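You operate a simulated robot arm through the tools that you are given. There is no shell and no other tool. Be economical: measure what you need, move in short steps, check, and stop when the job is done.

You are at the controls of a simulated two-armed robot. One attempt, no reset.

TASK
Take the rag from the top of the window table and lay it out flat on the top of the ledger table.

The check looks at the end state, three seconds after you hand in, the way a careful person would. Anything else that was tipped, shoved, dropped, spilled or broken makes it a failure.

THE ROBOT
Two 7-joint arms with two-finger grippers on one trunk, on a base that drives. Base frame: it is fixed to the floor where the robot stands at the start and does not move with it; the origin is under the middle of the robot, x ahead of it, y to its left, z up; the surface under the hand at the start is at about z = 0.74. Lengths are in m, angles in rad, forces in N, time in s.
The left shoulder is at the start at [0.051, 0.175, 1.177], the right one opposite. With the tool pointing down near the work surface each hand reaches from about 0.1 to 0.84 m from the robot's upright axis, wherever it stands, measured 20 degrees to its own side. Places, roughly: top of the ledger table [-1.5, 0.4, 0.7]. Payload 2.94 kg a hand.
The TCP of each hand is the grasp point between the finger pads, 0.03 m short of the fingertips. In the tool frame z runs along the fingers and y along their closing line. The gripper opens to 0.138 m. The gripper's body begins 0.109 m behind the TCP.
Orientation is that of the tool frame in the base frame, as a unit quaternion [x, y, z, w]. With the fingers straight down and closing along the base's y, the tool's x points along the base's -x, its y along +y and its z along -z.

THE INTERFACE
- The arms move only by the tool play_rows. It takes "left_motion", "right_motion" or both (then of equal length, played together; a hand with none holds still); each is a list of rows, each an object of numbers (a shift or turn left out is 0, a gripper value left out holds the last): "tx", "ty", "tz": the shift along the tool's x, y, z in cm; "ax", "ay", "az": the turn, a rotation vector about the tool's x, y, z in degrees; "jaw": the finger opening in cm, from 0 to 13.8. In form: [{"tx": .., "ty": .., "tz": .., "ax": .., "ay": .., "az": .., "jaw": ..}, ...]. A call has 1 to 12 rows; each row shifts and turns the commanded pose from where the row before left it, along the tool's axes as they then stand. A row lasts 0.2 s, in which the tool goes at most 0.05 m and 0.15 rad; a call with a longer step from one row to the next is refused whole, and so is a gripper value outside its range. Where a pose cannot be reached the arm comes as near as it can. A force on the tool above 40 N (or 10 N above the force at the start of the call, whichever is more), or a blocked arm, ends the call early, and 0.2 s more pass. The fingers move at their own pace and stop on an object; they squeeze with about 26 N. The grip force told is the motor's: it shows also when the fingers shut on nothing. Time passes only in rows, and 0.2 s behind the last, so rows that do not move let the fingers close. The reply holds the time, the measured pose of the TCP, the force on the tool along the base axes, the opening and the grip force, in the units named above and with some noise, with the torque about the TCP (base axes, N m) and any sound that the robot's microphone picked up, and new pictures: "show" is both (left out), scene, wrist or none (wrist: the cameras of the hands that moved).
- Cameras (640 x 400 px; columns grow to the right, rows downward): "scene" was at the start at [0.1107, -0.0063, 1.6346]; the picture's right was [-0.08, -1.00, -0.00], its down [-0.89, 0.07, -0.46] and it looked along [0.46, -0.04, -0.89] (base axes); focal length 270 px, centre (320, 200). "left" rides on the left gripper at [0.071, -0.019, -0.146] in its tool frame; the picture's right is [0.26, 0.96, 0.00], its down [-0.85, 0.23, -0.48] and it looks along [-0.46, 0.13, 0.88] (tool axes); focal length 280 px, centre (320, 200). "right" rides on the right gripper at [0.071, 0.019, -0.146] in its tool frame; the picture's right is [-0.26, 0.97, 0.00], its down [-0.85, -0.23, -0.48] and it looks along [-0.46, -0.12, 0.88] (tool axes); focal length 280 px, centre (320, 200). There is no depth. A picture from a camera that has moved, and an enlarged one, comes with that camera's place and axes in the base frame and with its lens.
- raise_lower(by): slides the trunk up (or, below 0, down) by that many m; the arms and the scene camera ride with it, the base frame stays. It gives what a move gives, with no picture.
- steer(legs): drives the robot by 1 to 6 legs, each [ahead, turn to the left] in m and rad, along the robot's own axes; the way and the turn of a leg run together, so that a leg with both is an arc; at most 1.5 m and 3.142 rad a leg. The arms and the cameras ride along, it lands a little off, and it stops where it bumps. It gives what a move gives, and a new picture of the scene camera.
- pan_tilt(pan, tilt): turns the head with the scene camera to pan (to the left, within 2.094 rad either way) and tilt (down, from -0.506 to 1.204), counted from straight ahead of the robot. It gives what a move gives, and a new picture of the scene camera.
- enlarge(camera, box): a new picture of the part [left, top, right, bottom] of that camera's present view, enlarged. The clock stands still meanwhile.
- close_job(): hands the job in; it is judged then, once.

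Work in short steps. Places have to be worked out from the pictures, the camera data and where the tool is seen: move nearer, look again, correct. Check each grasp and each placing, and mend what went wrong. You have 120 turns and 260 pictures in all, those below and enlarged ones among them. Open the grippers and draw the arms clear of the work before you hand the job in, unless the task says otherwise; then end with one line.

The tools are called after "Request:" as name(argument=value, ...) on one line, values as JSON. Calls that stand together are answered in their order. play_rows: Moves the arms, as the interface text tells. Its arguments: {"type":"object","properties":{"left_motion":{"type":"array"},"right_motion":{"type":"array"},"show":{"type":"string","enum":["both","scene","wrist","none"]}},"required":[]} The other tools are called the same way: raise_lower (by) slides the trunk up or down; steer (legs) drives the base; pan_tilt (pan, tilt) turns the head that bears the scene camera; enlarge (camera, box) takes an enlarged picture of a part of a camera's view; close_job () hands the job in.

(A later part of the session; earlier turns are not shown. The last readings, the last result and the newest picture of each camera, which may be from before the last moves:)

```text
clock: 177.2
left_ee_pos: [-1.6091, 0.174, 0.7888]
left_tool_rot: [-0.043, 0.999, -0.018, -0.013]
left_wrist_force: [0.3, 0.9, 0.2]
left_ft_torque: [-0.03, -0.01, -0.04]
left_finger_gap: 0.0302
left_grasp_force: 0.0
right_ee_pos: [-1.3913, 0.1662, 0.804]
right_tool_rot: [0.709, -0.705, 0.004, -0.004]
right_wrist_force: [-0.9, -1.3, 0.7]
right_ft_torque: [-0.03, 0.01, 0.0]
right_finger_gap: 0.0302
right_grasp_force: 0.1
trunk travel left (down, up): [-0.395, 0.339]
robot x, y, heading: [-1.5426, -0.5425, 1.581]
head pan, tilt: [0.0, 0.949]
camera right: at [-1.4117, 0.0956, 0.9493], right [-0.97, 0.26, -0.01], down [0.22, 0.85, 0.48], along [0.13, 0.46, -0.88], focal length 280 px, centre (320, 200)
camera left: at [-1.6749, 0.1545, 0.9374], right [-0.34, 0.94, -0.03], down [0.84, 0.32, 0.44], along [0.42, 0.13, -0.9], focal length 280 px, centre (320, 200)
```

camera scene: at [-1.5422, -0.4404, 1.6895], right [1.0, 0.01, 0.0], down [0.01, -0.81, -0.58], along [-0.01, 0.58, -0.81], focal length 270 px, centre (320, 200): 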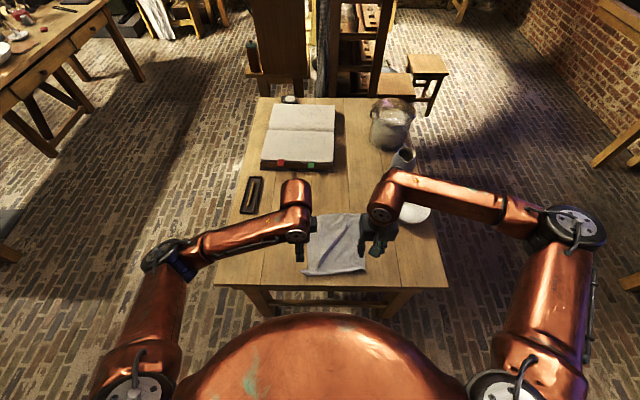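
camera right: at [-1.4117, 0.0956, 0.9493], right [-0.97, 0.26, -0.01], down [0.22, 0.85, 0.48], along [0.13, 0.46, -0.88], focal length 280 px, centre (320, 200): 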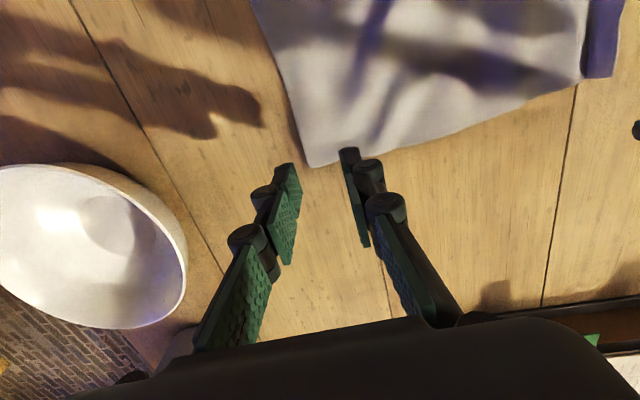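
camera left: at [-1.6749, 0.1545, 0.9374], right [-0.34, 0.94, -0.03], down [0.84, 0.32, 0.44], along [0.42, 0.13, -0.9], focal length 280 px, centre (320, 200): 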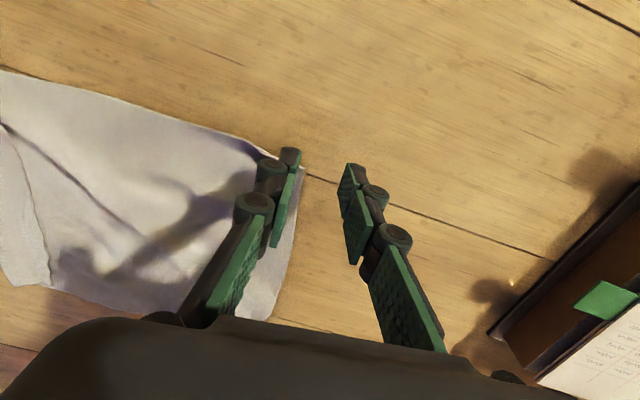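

Corner positions: right (-1.376, 0.180), left (-1.592, 0.164). Small corrections, then down to the table.

Request:
play_rows(left_motion=[{"tx": -3.0, "ty": -1.7}, {"tz": 1.5}, {"tz": 1.2}, {"tz": 0.7}, {"tz": 0.5}, {"tz": 0.2}, {}], right_motion=[{"ty": -0.6}, {"tz": 2}, {"tz": 1.8}, {"tz": 1}, {"tz": 0.6}, {"tz": 0.3}, {}], show="wrist")

```text
clock: 178.8
left_ee_pos: [-1.5792, 0.156, 0.75]
left_tool_rot: [-0.043, 0.999, -0.016, -0.011]
left_wrist_force: [1.9, 0.4, 5.5]
left_ft_torque: [0.09, -0.14, -0.02]
left_finger_gap: 0.0296
left_grasp_force: 0.1
right_ee_pos: [-1.3853, 0.1684, 0.7499]
right_tool_rot: [0.709, -0.705, 0.001, -0.005]
right_wrist_force: [-5.5, 0.8, 22.8]
right_ft_torque: [0.0, 0.59, -0.02]
right_finger_gap: 0.0339
right_grasp_force: 2.1
trunk travel left (down, up): [-0.395, 0.339]
robot x, y, heading: [-1.5443, -0.5375, 1.581]
head pan, tilt: [0.0, 0.949]
camera right: at [-1.4064, 0.0968, 0.8936], right [-0.97, 0.26, -0.01], down [0.22, 0.85, 0.48], along [0.13, 0.46, -0.88], focal length 280 px, centre (320, 200)
camera left: at [-1.6451, 0.1349, 0.8983], right [-0.34, 0.94, -0.02], down [0.84, 0.32, 0.45], along [0.43, 0.13, -0.89], focal length 280 px, centre (320, 200)
```

right: 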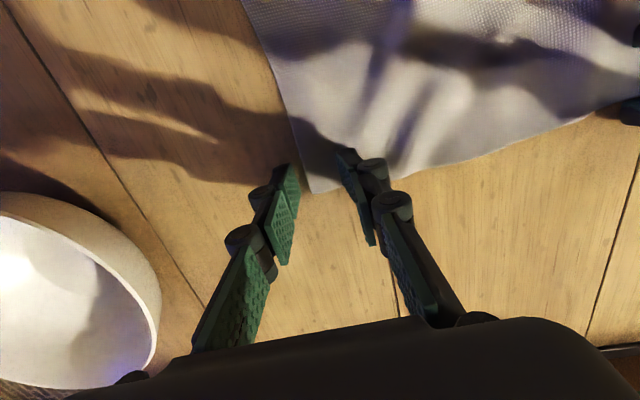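
left: 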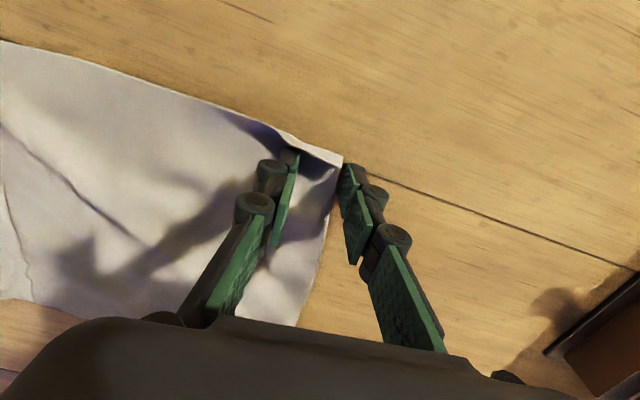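

Both well placed. Close both and begin lifting.

Request:
play_rows(left_motion=[{"jaw": 1.5}, {"jaw": 0}, {}, {}, {}, {"tz": -1}, {"tz": -1.5}, {"tz": -1.5}, {"tz": -1.5}, {"tz": -1.5}, {"tz": -1.5}, {}], right_motion=[{"tz": -0.1, "jaw": 1.5}, {"jaw": 0}, {}, {}, {}, {"tz": -1}, {"tz": -1.5}, {"tz": -1.5}, {"tz": -1.5}, {"tz": -1.5}, {"tz": -1.5}, {}], show="wrist")

```text
clock: 181.4
left_ee_pos: [-1.5789, 0.16, 0.8345]
left_tool_rot: [-0.044, 0.999, -0.019, -0.012]
left_wrist_force: [0.4, 1.4, 4.4]
left_ft_torque: [0.02, -0.01, 0.03]
left_finger_gap: 0.0006
left_grasp_force: 23.6
right_ee_pos: [-1.3864, 0.1694, 0.8327]
right_tool_rot: [0.708, -0.706, 0.004, -0.004]
right_wrist_force: [1.3, -0.2, -0.3]
right_ft_torque: [-0.03, -0.03, -0.01]
right_finger_gap: 0.0031
right_grasp_force: 23.2
trunk travel left (down, up): [-0.395, 0.339]
robot x, y, heading: [-1.5399, -0.5389, 1.579]
head pan, tilt: [0.0, 0.949]
camera right: at [-1.4065, 0.0989, 0.977], right [-0.97, 0.26, -0.01], down [0.22, 0.85, 0.48], along [0.13, 0.46, -0.88], focal length 280 px, centre (320, 200)
camera left: at [-1.6444, 0.1399, 0.9822], right [-0.34, 0.94, -0.03], down [0.84, 0.32, 0.44], along [0.42, 0.13, -0.9], focal length 280 px, centre (320, 200)
```

right: 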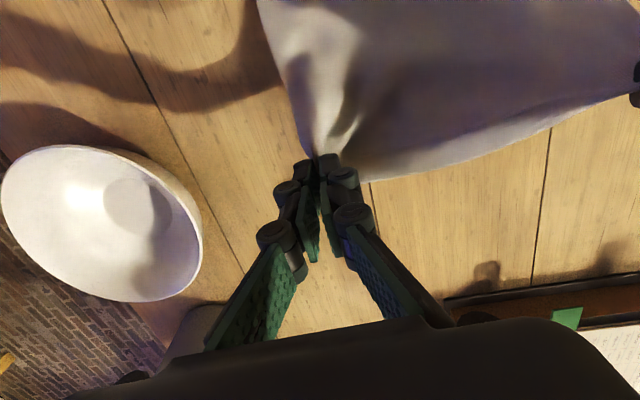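
left: 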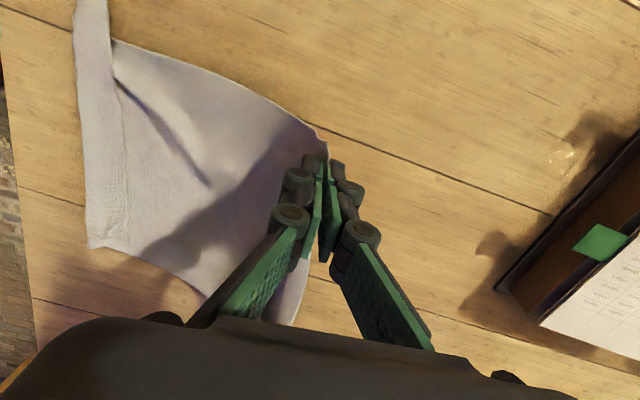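

Both hold and the hem is visible at the near side. Raise high so that it hangs free and the hem drops open.

Request:
play_rows(left_motion=[{"tz": -2}, {"tz": -2}, {"tz": -2}, {"tz": -2}, {"tz": -2}, {"tz": -2}, {"tz": -2, "ty": 0.8}, {"tz": -2, "ty": 1}, {"tz": -2, "ty": 1}, {"tz": -2, "ty": 1}, {"tz": -2, "ty": 1}, {"tz": -2}], right_motion=[{"tz": -2}, {"tz": -2}, {"tz": -2}, {"tz": -2}, {"tz": -2}, {"tz": -2}, {"tz": -2, "tx": -0.8}, {"tz": -2, "tx": -1}, {"tz": -2, "tx": -1}, {"tz": -2, "tx": -1}, {"tz": -2, "tx": -1}, {"tz": -2}], show="scene")

Request:
enlarge(camera="scene", box=[270, 120, 410, 240])

```text
clock: 184.1
left_ee_pos: [-1.5784, 0.2103, 1.072]
left_tool_rot: [-0.043, 0.999, -0.016, -0.013]
left_wrist_force: [0.1, 0.6, 3.0]
left_ft_torque: [-0.04, 0.01, 0.04]
left_finger_gap: 0.0007
left_grasp_force: 25.1
left hand out of reach, approached as far as the arm can: row 11
right_ee_pos: [-1.3888, 0.2148, 1.0724]
right_tool_rot: [0.709, -0.705, 0.004, -0.005]
right_wrist_force: [0.4, -0.4, 3.2]
right_ft_torque: [0.0, 0.06, 0.0]
right_finger_gap: 0.0014
right_grasp_force: 28.9
trunk travel left (down, up): [-0.395, 0.339]
robot x, y, heading: [-1.5386, -0.5407, 1.581]
head pan, tilt: [0.0, 0.949]
camera scene: at [-1.5425, -0.4421, 1.6897], right [1.0, 0.01, 0.0], down [0.01, -0.81, -0.58], along [-0.01, 0.58, -0.81], focal length 270 px, centre (320, 200)
```

scene: 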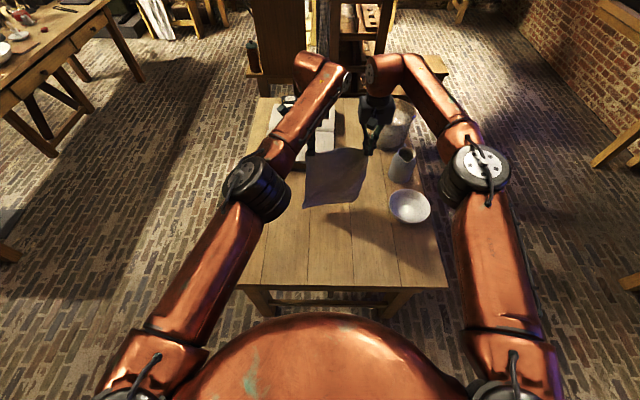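

```text
3.33 times, centred on (340, 180) of scene
camera zoom: at [-1.5425, -0.4421, 1.6897], right [1.0, 0.01, 0.0], down [0.01, -0.81, -0.58], along [-0.01, 0.58, -0.81], focal length 900 px, centre (253, 267)
```

zoom: 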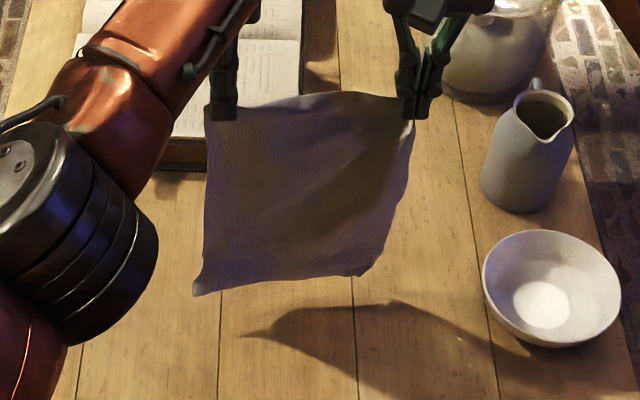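

It hangs clean with the hem open. Lay it again with the same motion.

Request:
play_rows(left_motion=[{"tz": 2, "ty": -0.3}, {"tz": 2.3, "ty": -1}, {"tz": 2.3, "ty": -1.6}, {"tz": 2.3, "ty": -1.8}, {"tz": 2.3, "ty": -2}, {"tz": 2.3, "ty": -2}, {"tz": 2.3, "ty": -2.2}, {"tz": 2.1, "ty": -2.2}, {"tz": 2, "ty": -2.2}, {"tz": 2, "ty": -2.2}, {"tz": 2, "ty": -2.2}, {"tz": 2, "ty": -2.2}], right_motion=[{"tz": 2, "tx": 0.3}, {"tz": 2.3, "tx": 1}, {"tz": 2.3, "tx": 1.6}, {"tz": 2.3, "tx": 1.8}, {"tz": 2.3, "tx": 2}, {"tz": 2.3, "tx": 2}, {"tz": 2.3, "tx": 2.2}, {"tz": 2.1, "tx": 2.2}, {"tz": 2, "tx": 2.2}, {"tz": 2, "tx": 2.2}, {"tz": 2, "tx": 2.2}, {"tz": 2, "tx": 2.2}], show="scene")

Request:
enlarge(camera="scene", box=[260, 150, 420, 280])

```text
clock: 186.7
left_ee_pos: [-1.5668, -0.019, 0.8197]
left_tool_rot: [-0.043, 0.999, -0.018, -0.013]
left_wrist_force: [0.4, -1.0, 0.2]
left_ft_torque: [0.07, 0.04, 0.02]
left_finger_gap: 0.0048
left_grasp_force: 23.3
right_ee_pos: [-1.3859, -0.0025, 0.8143]
right_tool_rot: [0.708, -0.706, 0.003, -0.004]
right_wrist_force: [0.5, 0.4, -0.9]
right_ft_torque: [-0.02, -0.02, -0.06]
right_finger_gap: 0.0054
right_grasp_force: 28.4
trunk travel left (down, up): [-0.395, 0.339]
robot x, y, heading: [-1.544, -0.54, 1.58]
head pan, tilt: [0.0, 0.949]
camera scene: at [-1.5419, -0.4414, 1.6897], right [1.0, 0.01, 0.0], down [0.01, -0.81, -0.58], along [-0.01, 0.58, -0.81], focal length 270 px, centre (320, 200)
```

scene: 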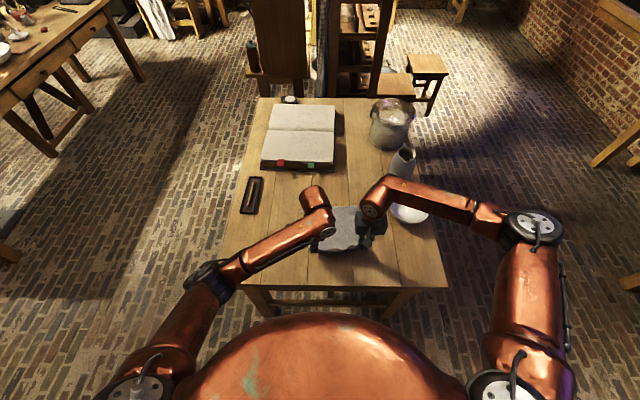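

```text
3.08 times, centred on (340, 215) of scene
camera zoom: at [-1.5419, -0.4414, 1.6897], right [1.0, 0.01, 0.0], down [0.01, -0.81, -0.58], along [-0.01, 0.58, -0.81], focal length 831 px, centre (258, 154)
```

zoom: 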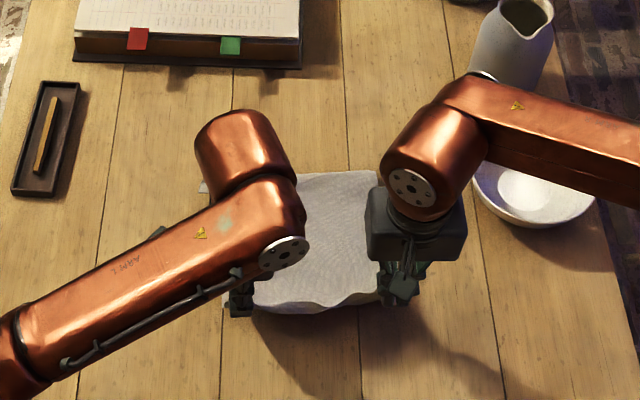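

Far edge lies at y≈0.22. Finish down and back, spreading slightly to pull it smooth.

Request:
play_rows(left_motion=[{"tz": 1.2, "ty": -1.6, "tx": 0.3}, {"tz": 1.2, "ty": -1.6, "tx": 0.3}, {"tz": 1.2, "ty": -1.6, "tx": 0.3}, {"tz": 1.2, "ty": -1.2, "tx": 0.3}, {"tz": 1.2, "ty": -1, "tx": 0.3}, {"tz": 0.5, "ty": -0.5}, {}], right_motion=[{"tz": 1.2, "tx": 1.7, "ty": -0.3}, {"tz": 1.2, "tx": 1.7, "ty": -0.3}, {"tz": 1.2, "tx": 1.7, "ty": -0.3}, {"tz": 1.2, "tx": 1.5, "ty": -0.3}, {"tz": 1.0, "tx": 1.3, "ty": -0.3}, {"tz": 0.4, "tx": 0.8}, {}], show="wrist")

```text
clock: 188.2
left_ee_pos: [-1.5751, -0.0968, 0.7571]
left_tool_rot: [-0.042, 0.999, -0.018, -0.013]
left_wrist_force: [-0.1, 0.5, 4.1]
left_ft_torque: [-0.02, -0.05, -0.04]
left_finger_gap: 0.0003
left_grasp_force: 24.4
right_ee_pos: [-1.3696, -0.0897, 0.752]
right_tool_rot: [0.708, -0.706, 0.005, -0.005]
right_wrist_force: [0.0, 0.1, 0.1]
right_ft_torque: [-0.02, -0.04, -0.03]
right_finger_gap: 0.003
right_grasp_force: 22.7
trunk travel left (down, up): [-0.395, 0.339]
robot x, y, heading: [-1.5408, -0.5371, 1.58]
head pan, tilt: [0.0, 0.949]
camera right: at [-1.3889, -0.1607, 0.8958], right [-0.97, 0.26, -0.01], down [0.22, 0.85, 0.48], along [0.13, 0.46, -0.88], focal length 280 px, centre (320, 200)
camera left: at [-1.6405, -0.1168, 0.9056], right [-0.34, 0.94, -0.03], down [0.84, 0.32, 0.44], along [0.42, 0.13, -0.9], focal length 280 px, centre (320, 200)
```

right: 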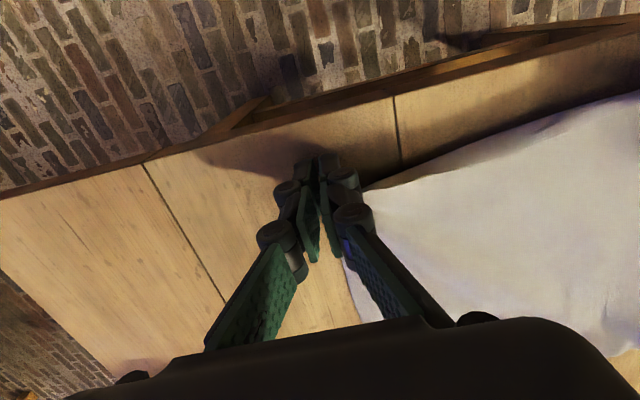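
left: 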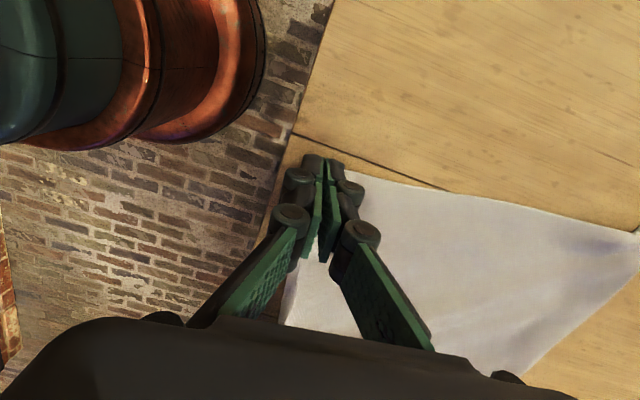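

Very flat now. Set down, release, lift straight and clear.

Request:
play_rows(left_motion=[{"tz": 0.5}, {"tz": 0.3}, {"jaw": 1.5}, {"jaw": 3.5}, {}, {"tz": -1.5}, {"tz": -3}, {"tz": -4}, {"tz": -4.5}, {"tz": -4, "tx": 2}, {"tx": 4.5}, {"tx": 4.5}], right_motion=[{"tz": 0.3}, {"tz": 0.1}, {"jaw": 1.5}, {"jaw": 3.5}, {}, {"tz": -1.5}, {"tz": -3}, {"tz": -4}, {"tz": -4.5}, {"tz": -4, "ty": -2}, {"ty": -4.5}, {"ty": -4.5}], show="none")

Request:
enlarge(camera="scene", box=[285, 190, 395, 295])

```text
clock: 190.8
left_ee_pos: [-1.6837, -0.0987, 0.9253]
left_tool_rot: [-0.042, 0.999, -0.018, -0.013]
left_wrist_force: [-0.4, -1.2, 0.5]
left_ft_torque: [0.04, -0.03, -0.01]
left_finger_gap: 0.0349
left_grasp_force: 0.0
right_ee_pos: [-1.2593, -0.0907, 0.9188]
right_tool_rot: [0.709, -0.705, 0.004, -0.005]
right_wrist_force: [-0.4, -0.7, -0.1]
right_ft_torque: [0.07, 0.0, 0.03]
right_finger_gap: 0.035
right_grasp_force: 0.0
trunk travel left (down, up): [-0.395, 0.339]
robot x, y, heading: [-1.5386, -0.5392, 1.582]
head pan, tilt: [0.0, 0.949]
```

```text
3.81 times, centred on (340, 242) of scene
camera zoom: at [-1.5422, -0.4429, 1.6898], right [1.0, 0.01, 0.0], down [0.01, -0.81, -0.58], along [-0.01, 0.58, -0.81], focal length 1028 px, centre (244, 38)
```

zoom: 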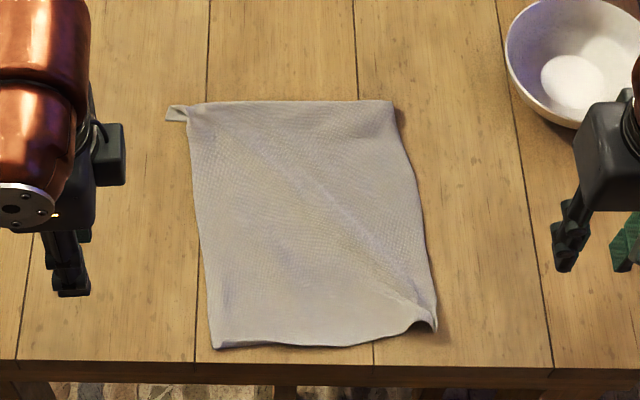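

Almost perfect. I check the far edge (a little tab at the far left suggests a strip still tucked under) and the near right corner.

Request:
enlarge(camera="scene", box=[322, 210, 362, 235])

Request:
enlarge(camera="left", box=[0, 0, 640, 400])

```text
16.00 times, centred on (342, 222) of scene
camera zoom: at [-1.5422, -0.4429, 1.6898], right [1.0, 0.01, 0.0], down [0.01, -0.81, -0.58], along [-0.01, 0.58, -0.81], focal length 4319 px, centre (-32, -160)
```

zoom: 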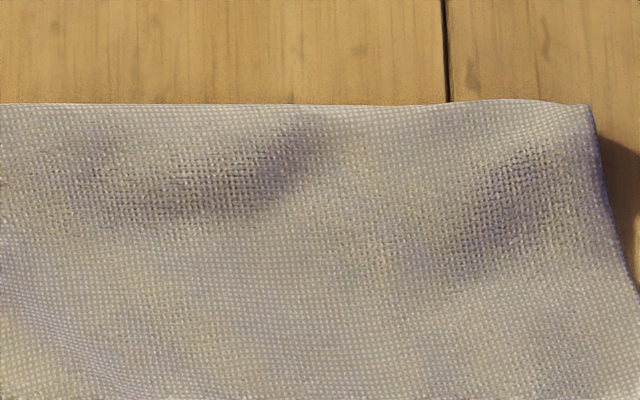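

```text
1.00 times, centred on (320, 200) of left (not enlarged: the box is as wide or as high as the picture)
camera zoom: at [-1.7483, -0.1204, 1.0729], right [-0.34, 0.94, -0.03], down [0.84, 0.32, 0.44], along [0.43, 0.13, -0.9], focal length 280 px, centre (320, 200)
```

zoom: 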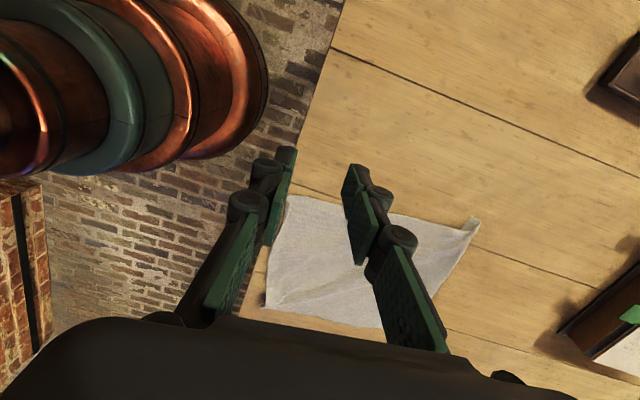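

A ~3 cm strip is tucked under along the far edge. I'll anchor the body lightly with closed right fingers and pull the protruding tab (≈(-1.632, 0.152)) outward with the left. Move both into place above.

Request:
play_rows(left_motion=[{"tx": -0.7, "ty": 3.6, "jaw": 3}, {"tx": -0.7, "ty": 3.6}, {"tx": -0.7, "ty": 3.6}, {"tx": -0.7, "ty": 3.6}, {"tx": -0.7, "ty": 3.6}, {"tx": -0.7, "ty": 3.6}, {"tx": -0.6, "ty": 3.5}, {"tz": 4}, {"tz": 4}, {"tz": 4}, {}], right_motion=[{"ty": 3.1, "tx": -2.1, "jaw": 0}, {"ty": 3.1, "tx": -2.1}, {"ty": 3.1, "tx": -2.1}, {"ty": 3.1, "tx": -2.1}, {"ty": 3.1, "tx": -2.1}, {"ty": 3.1, "tx": -2.1}, {"ty": 3.1, "tx": -2.1}, {"tz": 4}, {"tz": 4}, {"tz": 4}, {}], show="wrist")

```text
clock: 193.2
left_ee_pos: [-1.6602, 0.1509, 0.7951]
left_tool_rot: [-0.042, 0.999, -0.017, -0.013]
left_wrist_force: [0.8, -0.6, -0.2]
left_ft_torque: [0.0, 0.01, -0.02]
left_finger_gap: 0.0297
left_grasp_force: 0.1
right_ee_pos: [-1.4746, 0.0563, 0.7954]
right_tool_rot: [0.709, -0.705, 0.003, -0.005]
right_wrist_force: [-0.6, -0.2, -0.3]
right_ft_torque: [0.02, 0.0, 0.03]
right_finger_gap: 0.0001
right_grasp_force: 25.8
trunk travel left (down, up): [-0.395, 0.339]
robot x, y, heading: [-1.5411, -0.5389, 1.576]
head pan, tilt: [0.0, 0.949]
camera right: at [-1.4958, -0.0156, 0.9396], right [-0.97, 0.26, -0.01], down [0.22, 0.85, 0.48], along [0.13, 0.46, -0.88], focal length 280 px, centre (320, 200)
camera left: at [-1.7249, 0.1302, 0.9425], right [-0.34, 0.94, -0.03], down [0.84, 0.32, 0.44], along [0.42, 0.13, -0.9], focal length 280 px, centre (320, 200)
```

right: 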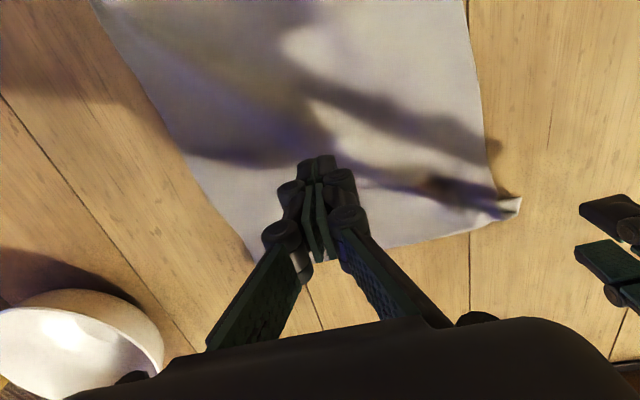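
left: 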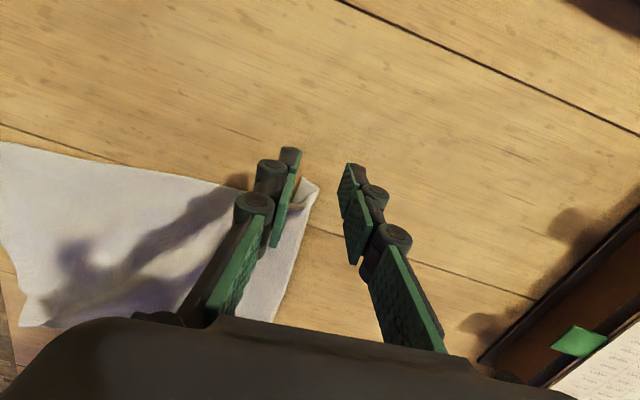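

Tab at about (-1.626, 0.150). Align, go down, close the left on the tab while the right presses lightly as anchor.

Request:
play_rows(left_motion=[{"tx": -3.1, "ty": -0.2}, {"tz": 2}, {"tz": 1.5}, {"tz": 0.8}, {"tz": 0.3}, {"jaw": 1.5}, {"jaw": 0}, {}, {}, {}], right_motion=[{"tz": 1}, {"tz": 1.5}, {"tz": 1.2}, {"tz": 0.7}, {"tz": 0.3}, {}, {}, {}, {}, {}], show="wrist")

```text
clock: 195.4
left_ee_pos: [-1.6279, 0.1491, 0.7473]
left_tool_rot: [-0.043, 0.999, -0.017, -0.014]
left_wrist_force: [-0.8, 0.8, 19.4]
left_ft_torque: [0.49, -0.01, 0.02]
left_finger_gap: 0.0018
left_grasp_force: 26.9
right_ee_pos: [-1.4755, 0.0573, 0.7494]
right_tool_rot: [0.709, -0.705, 0.004, -0.006]
right_wrist_force: [0.9, -0.2, 0.4]
right_ft_torque: [-0.05, 0.02, 0.01]
right_finger_gap: 0.0
right_grasp_force: 26.0
trunk travel left (down, up): [-0.395, 0.339]
robot x, y, heading: [-1.5428, -0.5392, 1.578]
head pan, tilt: [0.0, 0.949]
camera right: at [-1.4967, -0.0141, 0.894], right [-0.97, 0.26, -0.01], down [0.22, 0.85, 0.48], along [0.13, 0.46, -0.88], focal length 280 px, centre (320, 200)
camera left: at [-1.6924, 0.128, 0.8958], right [-0.34, 0.94, -0.03], down [0.84, 0.32, 0.44], along [0.42, 0.13, -0.9], focal length 280 px, centre (320, 200)
```

right: 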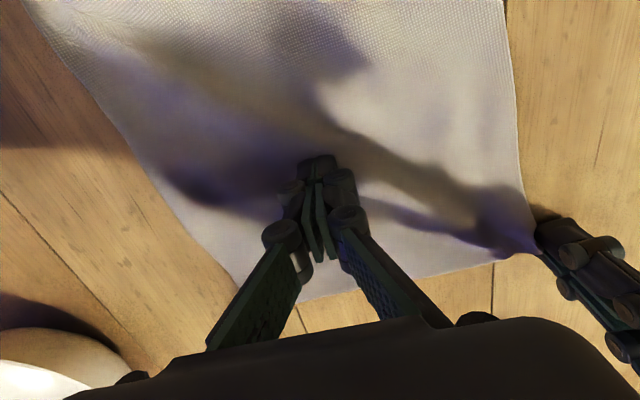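
left: 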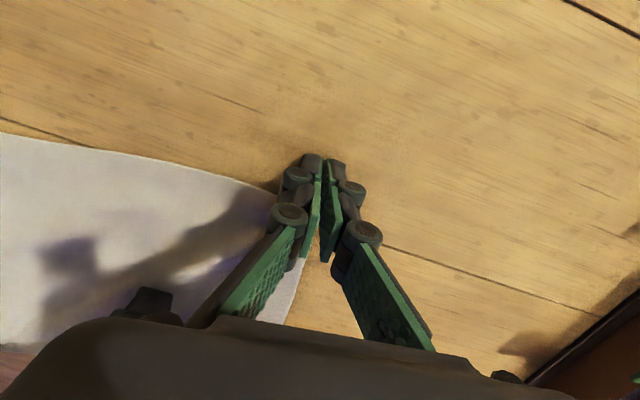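

The tab is held. I press the right anchor a touch more and pull the tab outward (far) 6 cm at low height.

Request:
play_rows(left_motion=[{}, {"tz": -0.6}, {"ty": 0.8, "tx": 0.2, "tz": -0.2}, {"ty": 1, "tx": 0.2}, {"ty": 1, "tx": 0.2}, {"ty": 1, "tx": 0.2}, {"ty": 1, "tx": 0.2}, {"ty": 1, "tx": 0.2}, {}], right_motion=[{"tz": 0.3}, {"tz": 0.1}, {}, {}, {}, {}, {}, {}, {}])

```text
clock: 197.4
left_ee_pos: [-1.6478, 0.1941, 0.7574]
left_tool_rot: [-0.043, 0.999, -0.016, -0.012]
left_wrist_force: [0.9, -1.0, 1.4]
left_ft_torque: [0.02, -0.07, 0.01]
left_finger_gap: 0.0025
left_grasp_force: 31.7
left hand out of reach, approached as far as the arm can: row 7, 8
right_ee_pos: [-1.4759, 0.0582, 0.7472]
right_tool_rot: [0.709, -0.706, 0.002, -0.005]
right_wrist_force: [1.6, 4.5, 30.9]
right_ft_torque: [-0.05, 0.09, 0.02]
right_finger_gap: 0.0002
right_grasp_force: 25.2
trunk travel left (down, up): [-0.395, 0.339]
robot x, y, heading: [-1.5406, -0.5414, 1.585]
head pan, tilt: [0.0, 0.949]
camera scene: at [-1.5422, -0.4436, 1.6899], right [1.0, 0.01, 0.0], down [0.01, -0.81, -0.58], along [-0.01, 0.58, -0.81], focal length 270 px, centre (320, 200)
camera right: at [-1.4966, -0.0145, 0.8914], right [-0.97, 0.26, -0.01], down [0.22, 0.85, 0.48], along [0.13, 0.46, -0.88], focal length 280 px, centre (320, 200)
camera left: at [-1.7124, 0.1734, 0.9041], right [-0.34, 0.94, -0.02], down [0.84, 0.32, 0.44], along [0.42, 0.13, -0.9], focal length 280 px, centre (320, 200)
```

scene: 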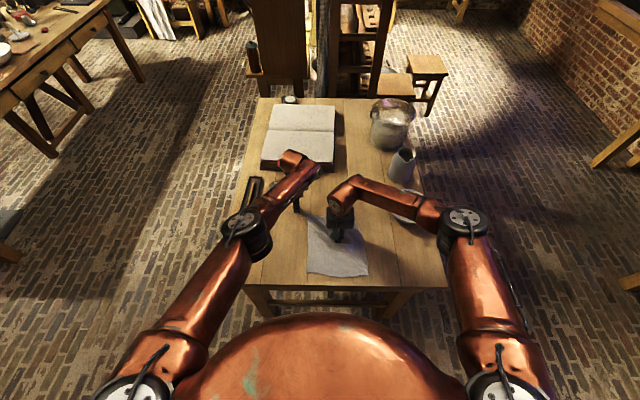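
right: 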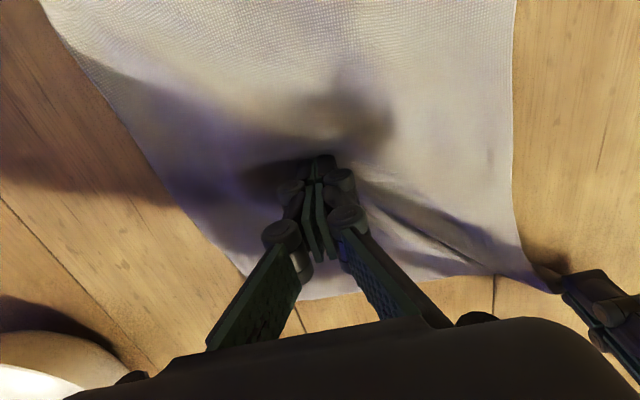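
left: 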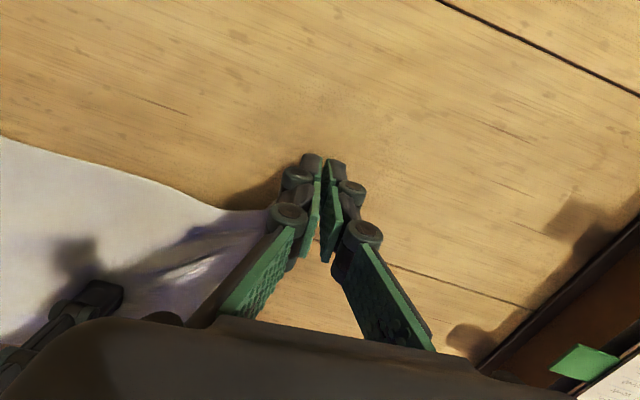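

The corner came out with a stretch wrinkle. Set it down, release both and look.

Request:
play_rows(left_motion=[{"tz": 0.7}, {"jaw": 1.5}, {"jaw": 3}, {}, {"tz": -2}, {"tz": -4}, {"tz": -4}, {"tz": -4}, {"tx": 4}, {"tx": 4}, {"tx": 4}], right_motion=[{"tz": -0.2}, {}, {}, {}, {"tz": -2}, {"tz": -4}, {"tz": -4}, {"tz": -4}, {"ty": -4.5}, {"ty": -4.5}, {"ty": -4.5}], show="none")

Request:
enlarge(camera="scene", box=[280, 185, 400, 295])

```text
clock: 199.8
left_ee_pos: [-1.7625, 0.1891, 0.8905]
left_tool_rot: [-0.043, 0.999, -0.018, -0.014]
left_wrist_force: [0.8, -1.4, 0.7]
left_ft_torque: [0.02, -0.05, 0.03]
left_finger_gap: 0.0301
left_grasp_force: 0.0
right_ee_pos: [-1.3454, 0.0595, 0.8873]
right_tool_rot: [0.709, -0.705, 0.004, -0.004]
right_wrist_force: [-0.1, 0.6, -0.1]
right_ft_torque: [0.0, -0.01, 0.0]
right_finger_gap: 0.0
right_grasp_force: 25.9
trunk travel left (down, up): [-0.395, 0.339]
robot x, y, heading: [-1.5409, -0.5394, 1.581]
head pan, tilt: [0.0, 0.949]
```

```text
3.64 times, centred on (340, 240) of scene
camera zoom: at [-1.5421, -0.4409, 1.6896], right [1.0, 0.01, 0.0], down [0.01, -0.81, -0.58], along [-0.01, 0.58, -0.81], focal length 982 px, centre (247, 54)
```

zoom: 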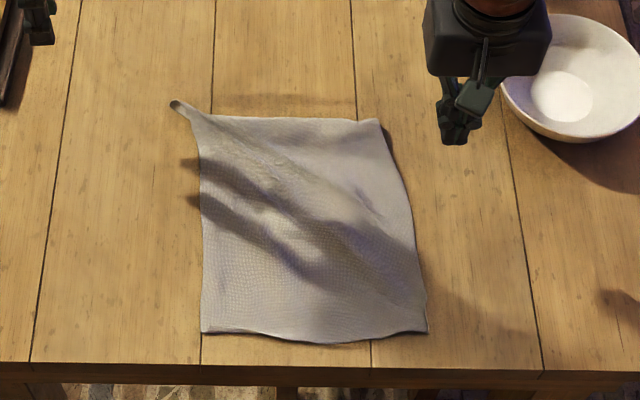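

The strip got tucked again because the bottom edge touched before the hands moved back. I'll re-hang it by the near corners (≈(-1.594,-0.091) and (-1.366,-0.088)) and lay it while already moving. Hands go above them.

Request:
play_rows(left_motion=[{"tx": -2.4, "ty": -3.4}, {"tx": -2.4, "ty": -3.4}, {"tx": -2.4, "ty": -3.4}, {"tx": -2.4, "ty": -3.4}, {"tx": -2.4, "ty": -3.4}, {"tx": -2.4, "ty": -3.4}, {"tx": -2.4, "ty": -3.4}, {"tx": -2.4, "ty": -3.3}, {"tz": 3}, {"tz": 3}, {"tz": 3}, {}], right_motion=[{"ty": 0.38, "tx": 1.7, "jaw": 3}, {"ty": 0.38, "tx": 1.7}, {"ty": 0.38, "tx": 1.7}, {"ty": 0.38, "tx": 1.7}, {"ty": 0.38, "tx": 1.7}, {"ty": 0.38, "tx": 1.7}, {"ty": 0.38, "tx": 1.7}, {"ty": 0.38, "tx": 1.5}, {"tz": 3}, {"tz": 3}, {"tz": 2.7}, {}], show="wrist")

```text
clock: 202.4
left_ee_pos: [-1.551, -0.0689, 0.8052]
left_tool_rot: [-0.043, 0.999, -0.016, -0.013]
left_wrist_force: [0.7, 0.3, 0.5]
left_ft_torque: [0.01, 0.01, -0.01]
left_finger_gap: 0.0299
left_grasp_force: 0.1
right_ee_pos: [-1.371, -0.0752, 0.8043]
right_tool_rot: [0.709, -0.705, 0.004, -0.005]
right_wrist_force: [-0.2, -0.7, 0.3]
right_ft_torque: [0.0, 0.0, 0.01]
right_finger_gap: 0.0301
right_grasp_force: 0.1
trunk travel left (down, up): [-0.395, 0.339]
robot x, y, heading: [-1.543, -0.5388, 1.579]
head pan, tilt: [0.0, 0.949]
camera right: at [-1.3917, -0.1465, 0.9476], right [-0.97, 0.26, -0.01], down [0.22, 0.85, 0.48], along [0.13, 0.46, -0.88], focal length 280 px, centre (320, 200)
camera left: at [-1.6173, -0.0891, 0.9527], right [-0.34, 0.94, -0.03], down [0.84, 0.32, 0.44], along [0.42, 0.13, -0.9], focal length 280 px, centre (320, 200)
```

right: 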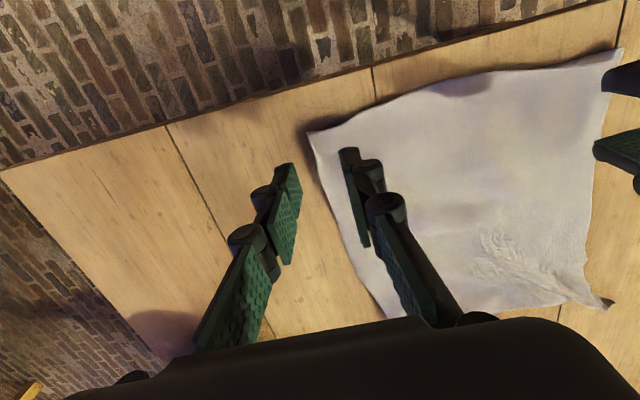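
left: 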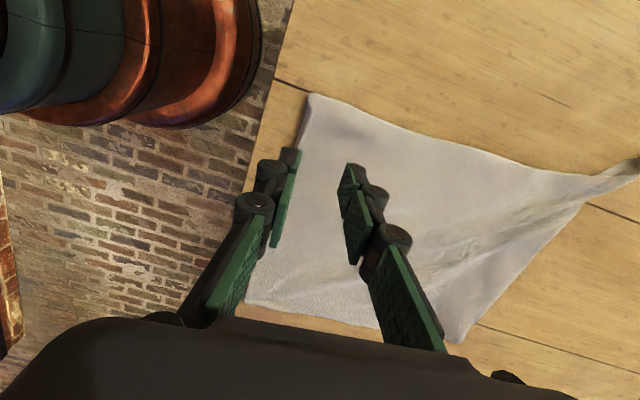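

Corners confirmed. Align, go down, and close in one go.

Request:
play_rows(left_motion=[{"tx": 2.5, "ty": -1.5}, {"tz": 2}, {"tz": 2}, {"tz": 1}, {"tz": 0.5}, {"tz": 0.2}, {"jaw": 1.5}, {"jaw": 0}, {}, {}, {}], right_motion=[{"ty": 0.6}, {"tz": 2}, {"tz": 2}, {"tz": 0.9}, {"tz": 0.5}, {"tz": 0.2}, {"jaw": 1.5}, {"jaw": 0}, {}, {}, {}], show="none")

```text
clock: 204.8
left_ee_pos: [-1.5772, -0.0873, 0.7509]
left_tool_rot: [-0.042, 0.999, -0.017, -0.013]
left_wrist_force: [-0.1, -0.7, 1.7]
left_ft_torque: [0.03, 0.0, -0.01]
left_finger_gap: 0.004
left_grasp_force: 22.2
right_ee_pos: [-1.3789, -0.0781, 0.7489]
right_tool_rot: [0.708, -0.706, 0.002, -0.004]
right_wrist_force: [-0.2, 2.5, 26.3]
right_ft_torque: [0.1, -0.31, -0.02]
right_finger_gap: 0.0015
right_grasp_force: 20.3
trunk travel left (down, up): [-0.395, 0.339]
robot x, y, heading: [-1.5413, -0.5395, 1.582]
head pan, tilt: [0.0, 0.949]
```

Gripped. Lift and carry forward to hang free.

Request:
play_rows(left_motion=[{"tz": -1}, {"tz": -2}, {"tz": -2.5}, {"tz": -2.5}, {"tz": -3, "ty": 2}, {"tz": -3, "ty": 2.5}, {"tz": -3, "ty": 2.5}, {"tz": -3, "ty": 2.5}, {"tz": -3, "ty": 2.5}, {"tz": -3, "ty": 2.5}, {"tz": -3, "ty": 2.5}, {"tz": -3, "ty": 2}], right_motion=[{"tz": -1}, {"tz": -2}, {"tz": -2.5}, {"tz": -2.5}, {"tz": -3, "tx": -2}, {"tz": -3, "tx": -2.5}, {"tz": -3, "tx": -2.5}, {"tz": -3, "tx": -2.5}, {"tz": -3, "tx": -2.5}, {"tz": -3, "tx": -2.5}, {"tz": -3, "tx": -2.5}, {"tz": -3, "tx": -2}], show="scene")

```text
clock: 207.4
left_ee_pos: [-1.5867, 0.114, 1.062]
left_tool_rot: [-0.043, 0.999, -0.018, -0.013]
left_wrist_force: [-0.5, -0.4, -0.7]
left_ft_torque: [-0.02, 0.01, 0.04]
left_finger_gap: 0.0031
left_grasp_force: 24.6
right_ee_pos: [-1.3808, 0.1147, 1.0637]
right_tool_rot: [0.709, -0.705, 0.004, -0.005]
right_wrist_force: [0.4, 0.6, -2.0]
right_ft_torque: [0.0, 0.0, -0.01]
right_finger_gap: 0.0066
right_grasp_force: 33.2
trunk travel left (down, up): [-0.395, 0.339]
robot x, y, heading: [-1.5381, -0.539, 1.58]
head pan, tilt: [0.0, 0.949]
camera scene: at [-1.542, -0.4412, 1.6896], right [1.0, 0.01, 0.0], down [0.01, -0.81, -0.58], along [-0.01, 0.58, -0.81], focal length 270 px, centre (320, 200)
```

scene: 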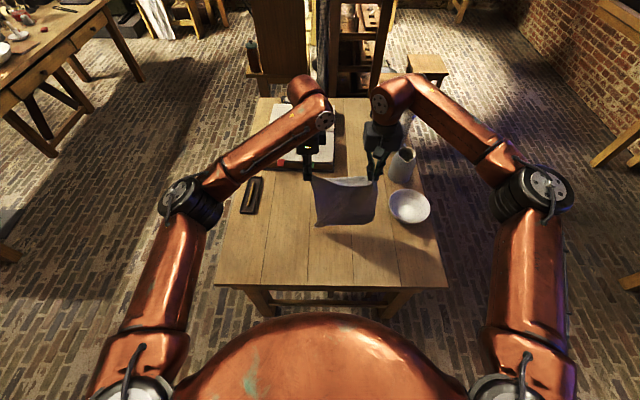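

Both hold. Raise slightly clear of the table and forward, let the swing die.

Request:
play_rows(left_motion=[{"tz": -1, "ty": 1.8}, {"tz": -1, "ty": 1.8}, {"tz": -1, "ty": 1.8}, {"tz": -1, "ty": 1.8}, {"ty": 1.8}, {}, {}, {}, {}, {}], right_motion=[{"tz": -1, "tx": -1.8}, {"tz": -1, "tx": -1.8}, {"tz": -1, "tx": -1.8}, {"tz": -1, "tx": -1.8}, {"tx": -1.8}, {}, {}, {}, {}, {}], show="none")

Request:
enlarge(camera="scene", box=[270, 110, 410, 230])

```text
clock: 209.7
left_ee_pos: [-1.5923, 0.2063, 1.0998]
left_tool_rot: [-0.043, 0.999, -0.018, -0.014]
left_wrist_force: [0.8, 0.4, 2.3]
left_ft_torque: [-0.01, -0.03, 0.0]
left_finger_gap: 0.0
left_grasp_force: 24.2
right_ee_pos: [-1.3816, 0.2037, 1.1034]
right_tool_rot: [0.708, -0.706, 0.004, -0.004]
right_wrist_force: [2.3, 3.2, 3.5]
right_ft_torque: [0.01, 0.08, 0.01]
right_finger_gap: 0.0006
right_grasp_force: 22.5
trunk travel left (down, up): [-0.395, 0.339]
robot x, y, heading: [-1.5412, -0.5387, 1.582]
head pan, tilt: [0.0, 0.949]
```

```text
3.33 times, centred on (340, 170) of scene
camera zoom: at [-1.5417, -0.4407, 1.6896], right [1.0, 0.01, 0.0], down [0.01, -0.81, -0.58], along [-0.01, 0.58, -0.81], focal length 900 px, centre (253, 300)
```

zoom: 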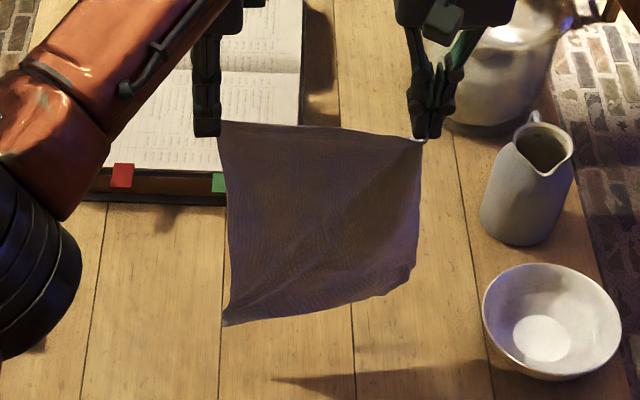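

The bottom right corner is still folded up behind. I shake it gently up and down to free it.

Request:
play_rows(left_motion=[{"tz": 4}, {"tz": -4.5}, {"tz": 4.5}, {"tz": -4.5}, {"tz": 4.5}, {"tz": -4.5}, {"tz": 4.5}, {"tz": -4.5}, {}, {}, {}, {}], right_motion=[{"tz": 4}, {"tz": -4.5}, {"tz": 4.5}, {"tz": -4.5}, {"tz": 4.5}, {"tz": -4.5}, {"tz": 4.5}, {"tz": -4.5}, {}, {}, {}, {}], show="none")

Request:
enlarge(camera="scene", box=[270, 110, 410, 230])

```text
clock: 212.2
left_ee_pos: [-1.5925, 0.2066, 1.1063]
left_tool_rot: [-0.043, 0.999, -0.018, -0.013]
left_wrist_force: [0.9, 0.1, -0.3]
left_ft_torque: [0.0, 0.0, 0.03]
left_finger_gap: 0.0014
left_grasp_force: 29.2
right_ee_pos: [-1.3817, 0.2017, 1.1093]
right_tool_rot: [0.709, -0.705, 0.005, -0.005]
right_wrist_force: [-0.7, 0.0, -1.3]
right_ft_torque: [0.04, 0.02, -0.02]
right_finger_gap: 0.0051
right_grasp_force: 24.1
trunk travel left (down, up): [-0.395, 0.339]
robot x, y, heading: [-1.5403, -0.5391, 1.579]
head pan, tilt: [0.0, 0.949]
```

```text
3.33 times, centred on (340, 170) of scene
camera zoom: at [-1.5419, -0.4357, 1.6897], right [1.0, 0.01, 0.0], down [0.01, -0.81, -0.58], along [-0.01, 0.58, -0.82], focal length 900 px, centre (253, 300)
```

zoom: 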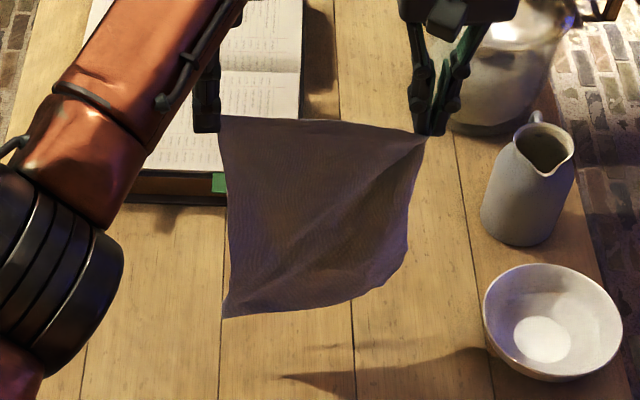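

It may just be leaning outward. I lay it now, already moving back as it comes down.

Request:
play_rows(left_motion=[{"tz": 1.5, "ty": -1.5}, {"tz": 2, "ty": -2.2}, {"tz": 2.5, "ty": -2.4}, {"tz": 2.5, "ty": -2.4}, {"tz": 2.5, "ty": -2.4}, {"tz": 2.5, "ty": -2.4}, {"tz": 2.6, "ty": -2.4}, {"tz": 2.7, "ty": -2.4}, {"tz": 2.8, "ty": -2.4}, {"tz": 3, "ty": -2.2}, {"tz": 3, "ty": -2}, {"tz": 3, "ty": -2}], right_motion=[{"tz": 1.5, "tx": 1.5}, {"tz": 2, "tx": 2.2}, {"tz": 2.5, "tx": 2.4}, {"tz": 2.5, "tx": 2.4}, {"tz": 2.5, "tx": 2.4}, {"tz": 2.5, "tx": 2.4}, {"tz": 2.6, "tx": 2.4}, {"tz": 2.7, "tx": 2.4}, {"tz": 2.8, "tx": 2.4}, {"tz": 3, "tx": 2.2}, {"tz": 3, "tx": 2}, {"tz": 3, "tx": 2}], show="scene")

Request:
enlarge(camera="right", box=[0, 0, 640, 400])

```text
clock: 214.8
left_ee_pos: [-1.5778, -0.0702, 0.8066]
left_tool_rot: [-0.042, 0.999, -0.018, -0.014]
left_wrist_force: [-0.1, 0.2, -1.9]
left_ft_torque: [-0.04, 0.0, 0.03]
left_finger_gap: 0.0022
left_grasp_force: 26.8
right_ee_pos: [-1.3794, -0.0633, 0.8046]
right_tool_rot: [0.709, -0.705, 0.004, -0.004]
right_wrist_force: [-0.4, 0.3, 3.1]
right_ft_torque: [0.03, 0.16, 0.0]
right_finger_gap: 0.001
right_grasp_force: 21.1
trunk travel left (down, up): [-0.395, 0.339]
robot x, y, heading: [-1.5441, -0.538, 1.579]
head pan, tilt: [0.0, 0.949]
camera scene: at [-1.5419, -0.4413, 1.6896], right [1.0, 0.01, 0.0], down [0.01, -0.81, -0.58], along [-0.01, 0.58, -0.81], focal length 270 px, centre (320, 200)
```

scene: 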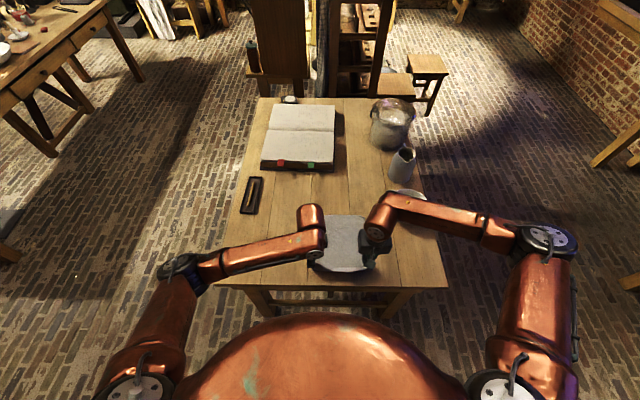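

```text
1.00 times, centred on (320, 200) of right (not enlarged: the box is as wide or as high as the picture)
camera zoom: at [-1.3996, -0.1346, 0.9487], right [-0.97, 0.26, -0.01], down [0.22, 0.85, 0.48], along [0.13, 0.46, -0.88], focal length 280 px, centre (320, 200)
```

zoom: 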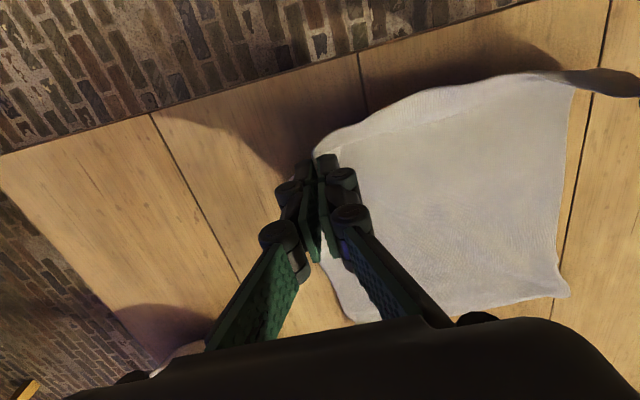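

Lovely – the far corners are open this time. Finish down with a small pull back (staying on the table), slight spread, then release and lift.

Request:
play_rows(left_motion=[{"tz": 1.6, "ty": -1, "tx": 0.3}, {"tz": 1.6, "ty": -1, "tx": 0.3}, {"tz": 1.4, "ty": -0.7, "tx": 0.3}, {"tz": 0.9, "ty": -0.3}, {"tz": 0.2}, {"jaw": 1.5}, {"jaw": 3.5}, {}, {"tz": -1.5}, {"tz": -3.5}, {"tz": -4.5}, {"tz": -4.5}], right_motion=[{"tz": 1.6, "tx": 1, "ty": -0.3}, {"tz": 1.6, "tx": 1, "ty": -0.3}, {"tz": 1.3, "tx": 0.8, "ty": -0.3}, {"tz": 0.8, "tx": 0.6}, {"tz": 0.2}, {"jaw": 1.5}, {"jaw": 3.5}, {}, {"tz": -1.5}, {"tz": -3.5}, {"tz": -4.5}, {"tz": -4.5}], show="none")

Request:
play_rows(left_motion=[{"tx": 4}, {"tx": 4}, {"tx": 4}], right_motion=[{"ty": -4}, {"ty": -4}, {"ty": -4}], show="none")

Request:
enlarge(camera="scene", box=[280, 190, 400, 300])

```text
clock: 217.4
left_ee_pos: [-1.5777, -0.0963, 0.8941]
left_tool_rot: [-0.043, 0.999, -0.018, -0.013]
left_wrist_force: [-0.2, -0.9, -0.3]
left_ft_torque: [0.01, 0.01, 0.01]
left_finger_gap: 0.0352
left_grasp_force: 0.3
right_ee_pos: [-1.3686, -0.0993, 0.8904]
right_tool_rot: [0.709, -0.705, 0.004, -0.005]
right_wrist_force: [-0.4, -0.2, -0.5]
right_ft_torque: [0.02, -0.01, -0.01]
right_finger_gap: 0.0347
right_grasp_force: 0.3
trunk travel left (down, up): [-0.395, 0.339]
robot x, y, heading: [-1.5425, -0.5412, 1.581]
head pan, tilt: [0.0, 0.949]
```

```text
clock: 218.2
left_ee_pos: [-1.703, -0.1082, 0.8959]
left_tool_rot: [-0.042, 0.999, -0.017, -0.012]
left_wrist_force: [-0.2, -0.5, -0.4]
left_ft_torque: [0.05, 0.01, 0.0]
left_finger_gap: 0.0353
left_grasp_force: 0.0
right_ee_pos: [-1.2488, -0.0977, 0.8916]
right_tool_rot: [0.708, -0.706, 0.004, -0.005]
right_wrist_force: [0.3, 0.1, 0.3]
right_ft_torque: [0.02, -0.01, 0.02]
right_finger_gap: 0.0351
right_grasp_force: 0.0
trunk travel left (down, up): [-0.395, 0.339]
robot x, y, heading: [-1.5394, -0.5364, 1.58]
head pan, tilt: [0.0, 0.949]
```

```text
3.64 times, centred on (340, 245) of scene
camera zoom: at [-1.5422, -0.4428, 1.6898], right [1.0, 0.01, 0.0], down [0.01, -0.81, -0.58], along [-0.01, 0.58, -0.81], focal length 982 px, centre (247, 36)
```

zoom: 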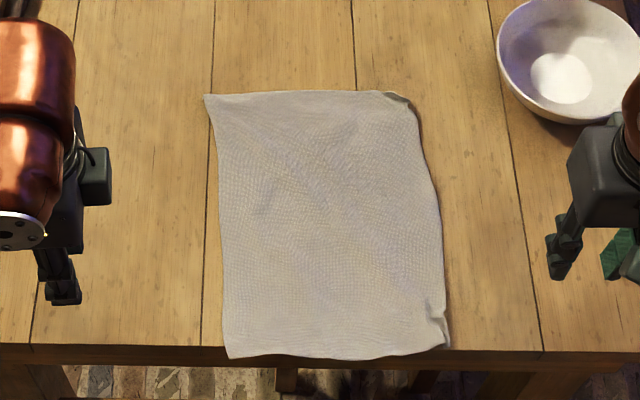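

Flat and fully open now. The near edge overhangs the table end by about 1 cm, so I'll shift it forward ~3.5 cm by pressing closed fingertips near the far edge and sliding. Move into place.

Request:
play_rows(left_motion=[{"tx": -2.05, "ty": 3.4, "jaw": 0}, {"tx": -2.05, "ty": 3.4}, {"tx": -2.05, "ty": 3.4}, {"tx": -2.05, "ty": 3.4}, {"tx": -2.05, "ty": 3.4}, {"tx": -2.05, "ty": 3.4}, {"tx": -2.05, "ty": 3.4}, {"tz": 4}, {"tz": 4}, {"tz": 4}, {}], right_motion=[{"ty": 2.3, "tx": -3.25, "jaw": 0}, {"ty": 2.3, "tx": -3.25}, {"ty": 2.3, "tx": -3.25}, {"ty": 2.3, "tx": -3.25}, {"ty": 2.3, "tx": -3.25}, {"ty": 2.3, "tx": -3.25}, {"ty": 2.3, "tx": -3.25}, {"tz": 4}, {"tz": 4}, {"tz": 4}, {}], show="none")

```text
clock: 220.7
left_ee_pos: [-1.5784, 0.1334, 0.766]
left_tool_rot: [-0.043, 0.999, -0.017, -0.014]
left_wrist_force: [0.1, -0.4, 0.0]
left_ft_torque: [0.04, -0.01, -0.04]
left_finger_gap: 0.0
left_grasp_force: 25.9
right_ee_pos: [-1.4087, 0.1303, 0.7689]
right_tool_rot: [0.709, -0.705, 0.004, -0.005]
right_wrist_force: [-0.5, -0.1, 0.5]
right_ft_torque: [0.05, 0.01, -0.01]
right_finger_gap: 0.0
right_grasp_force: 25.7
trunk travel left (down, up): [-0.395, 0.339]
robot x, y, heading: [-1.541, -0.5395, 1.582]
head pan, tilt: [0.0, 0.949]
```

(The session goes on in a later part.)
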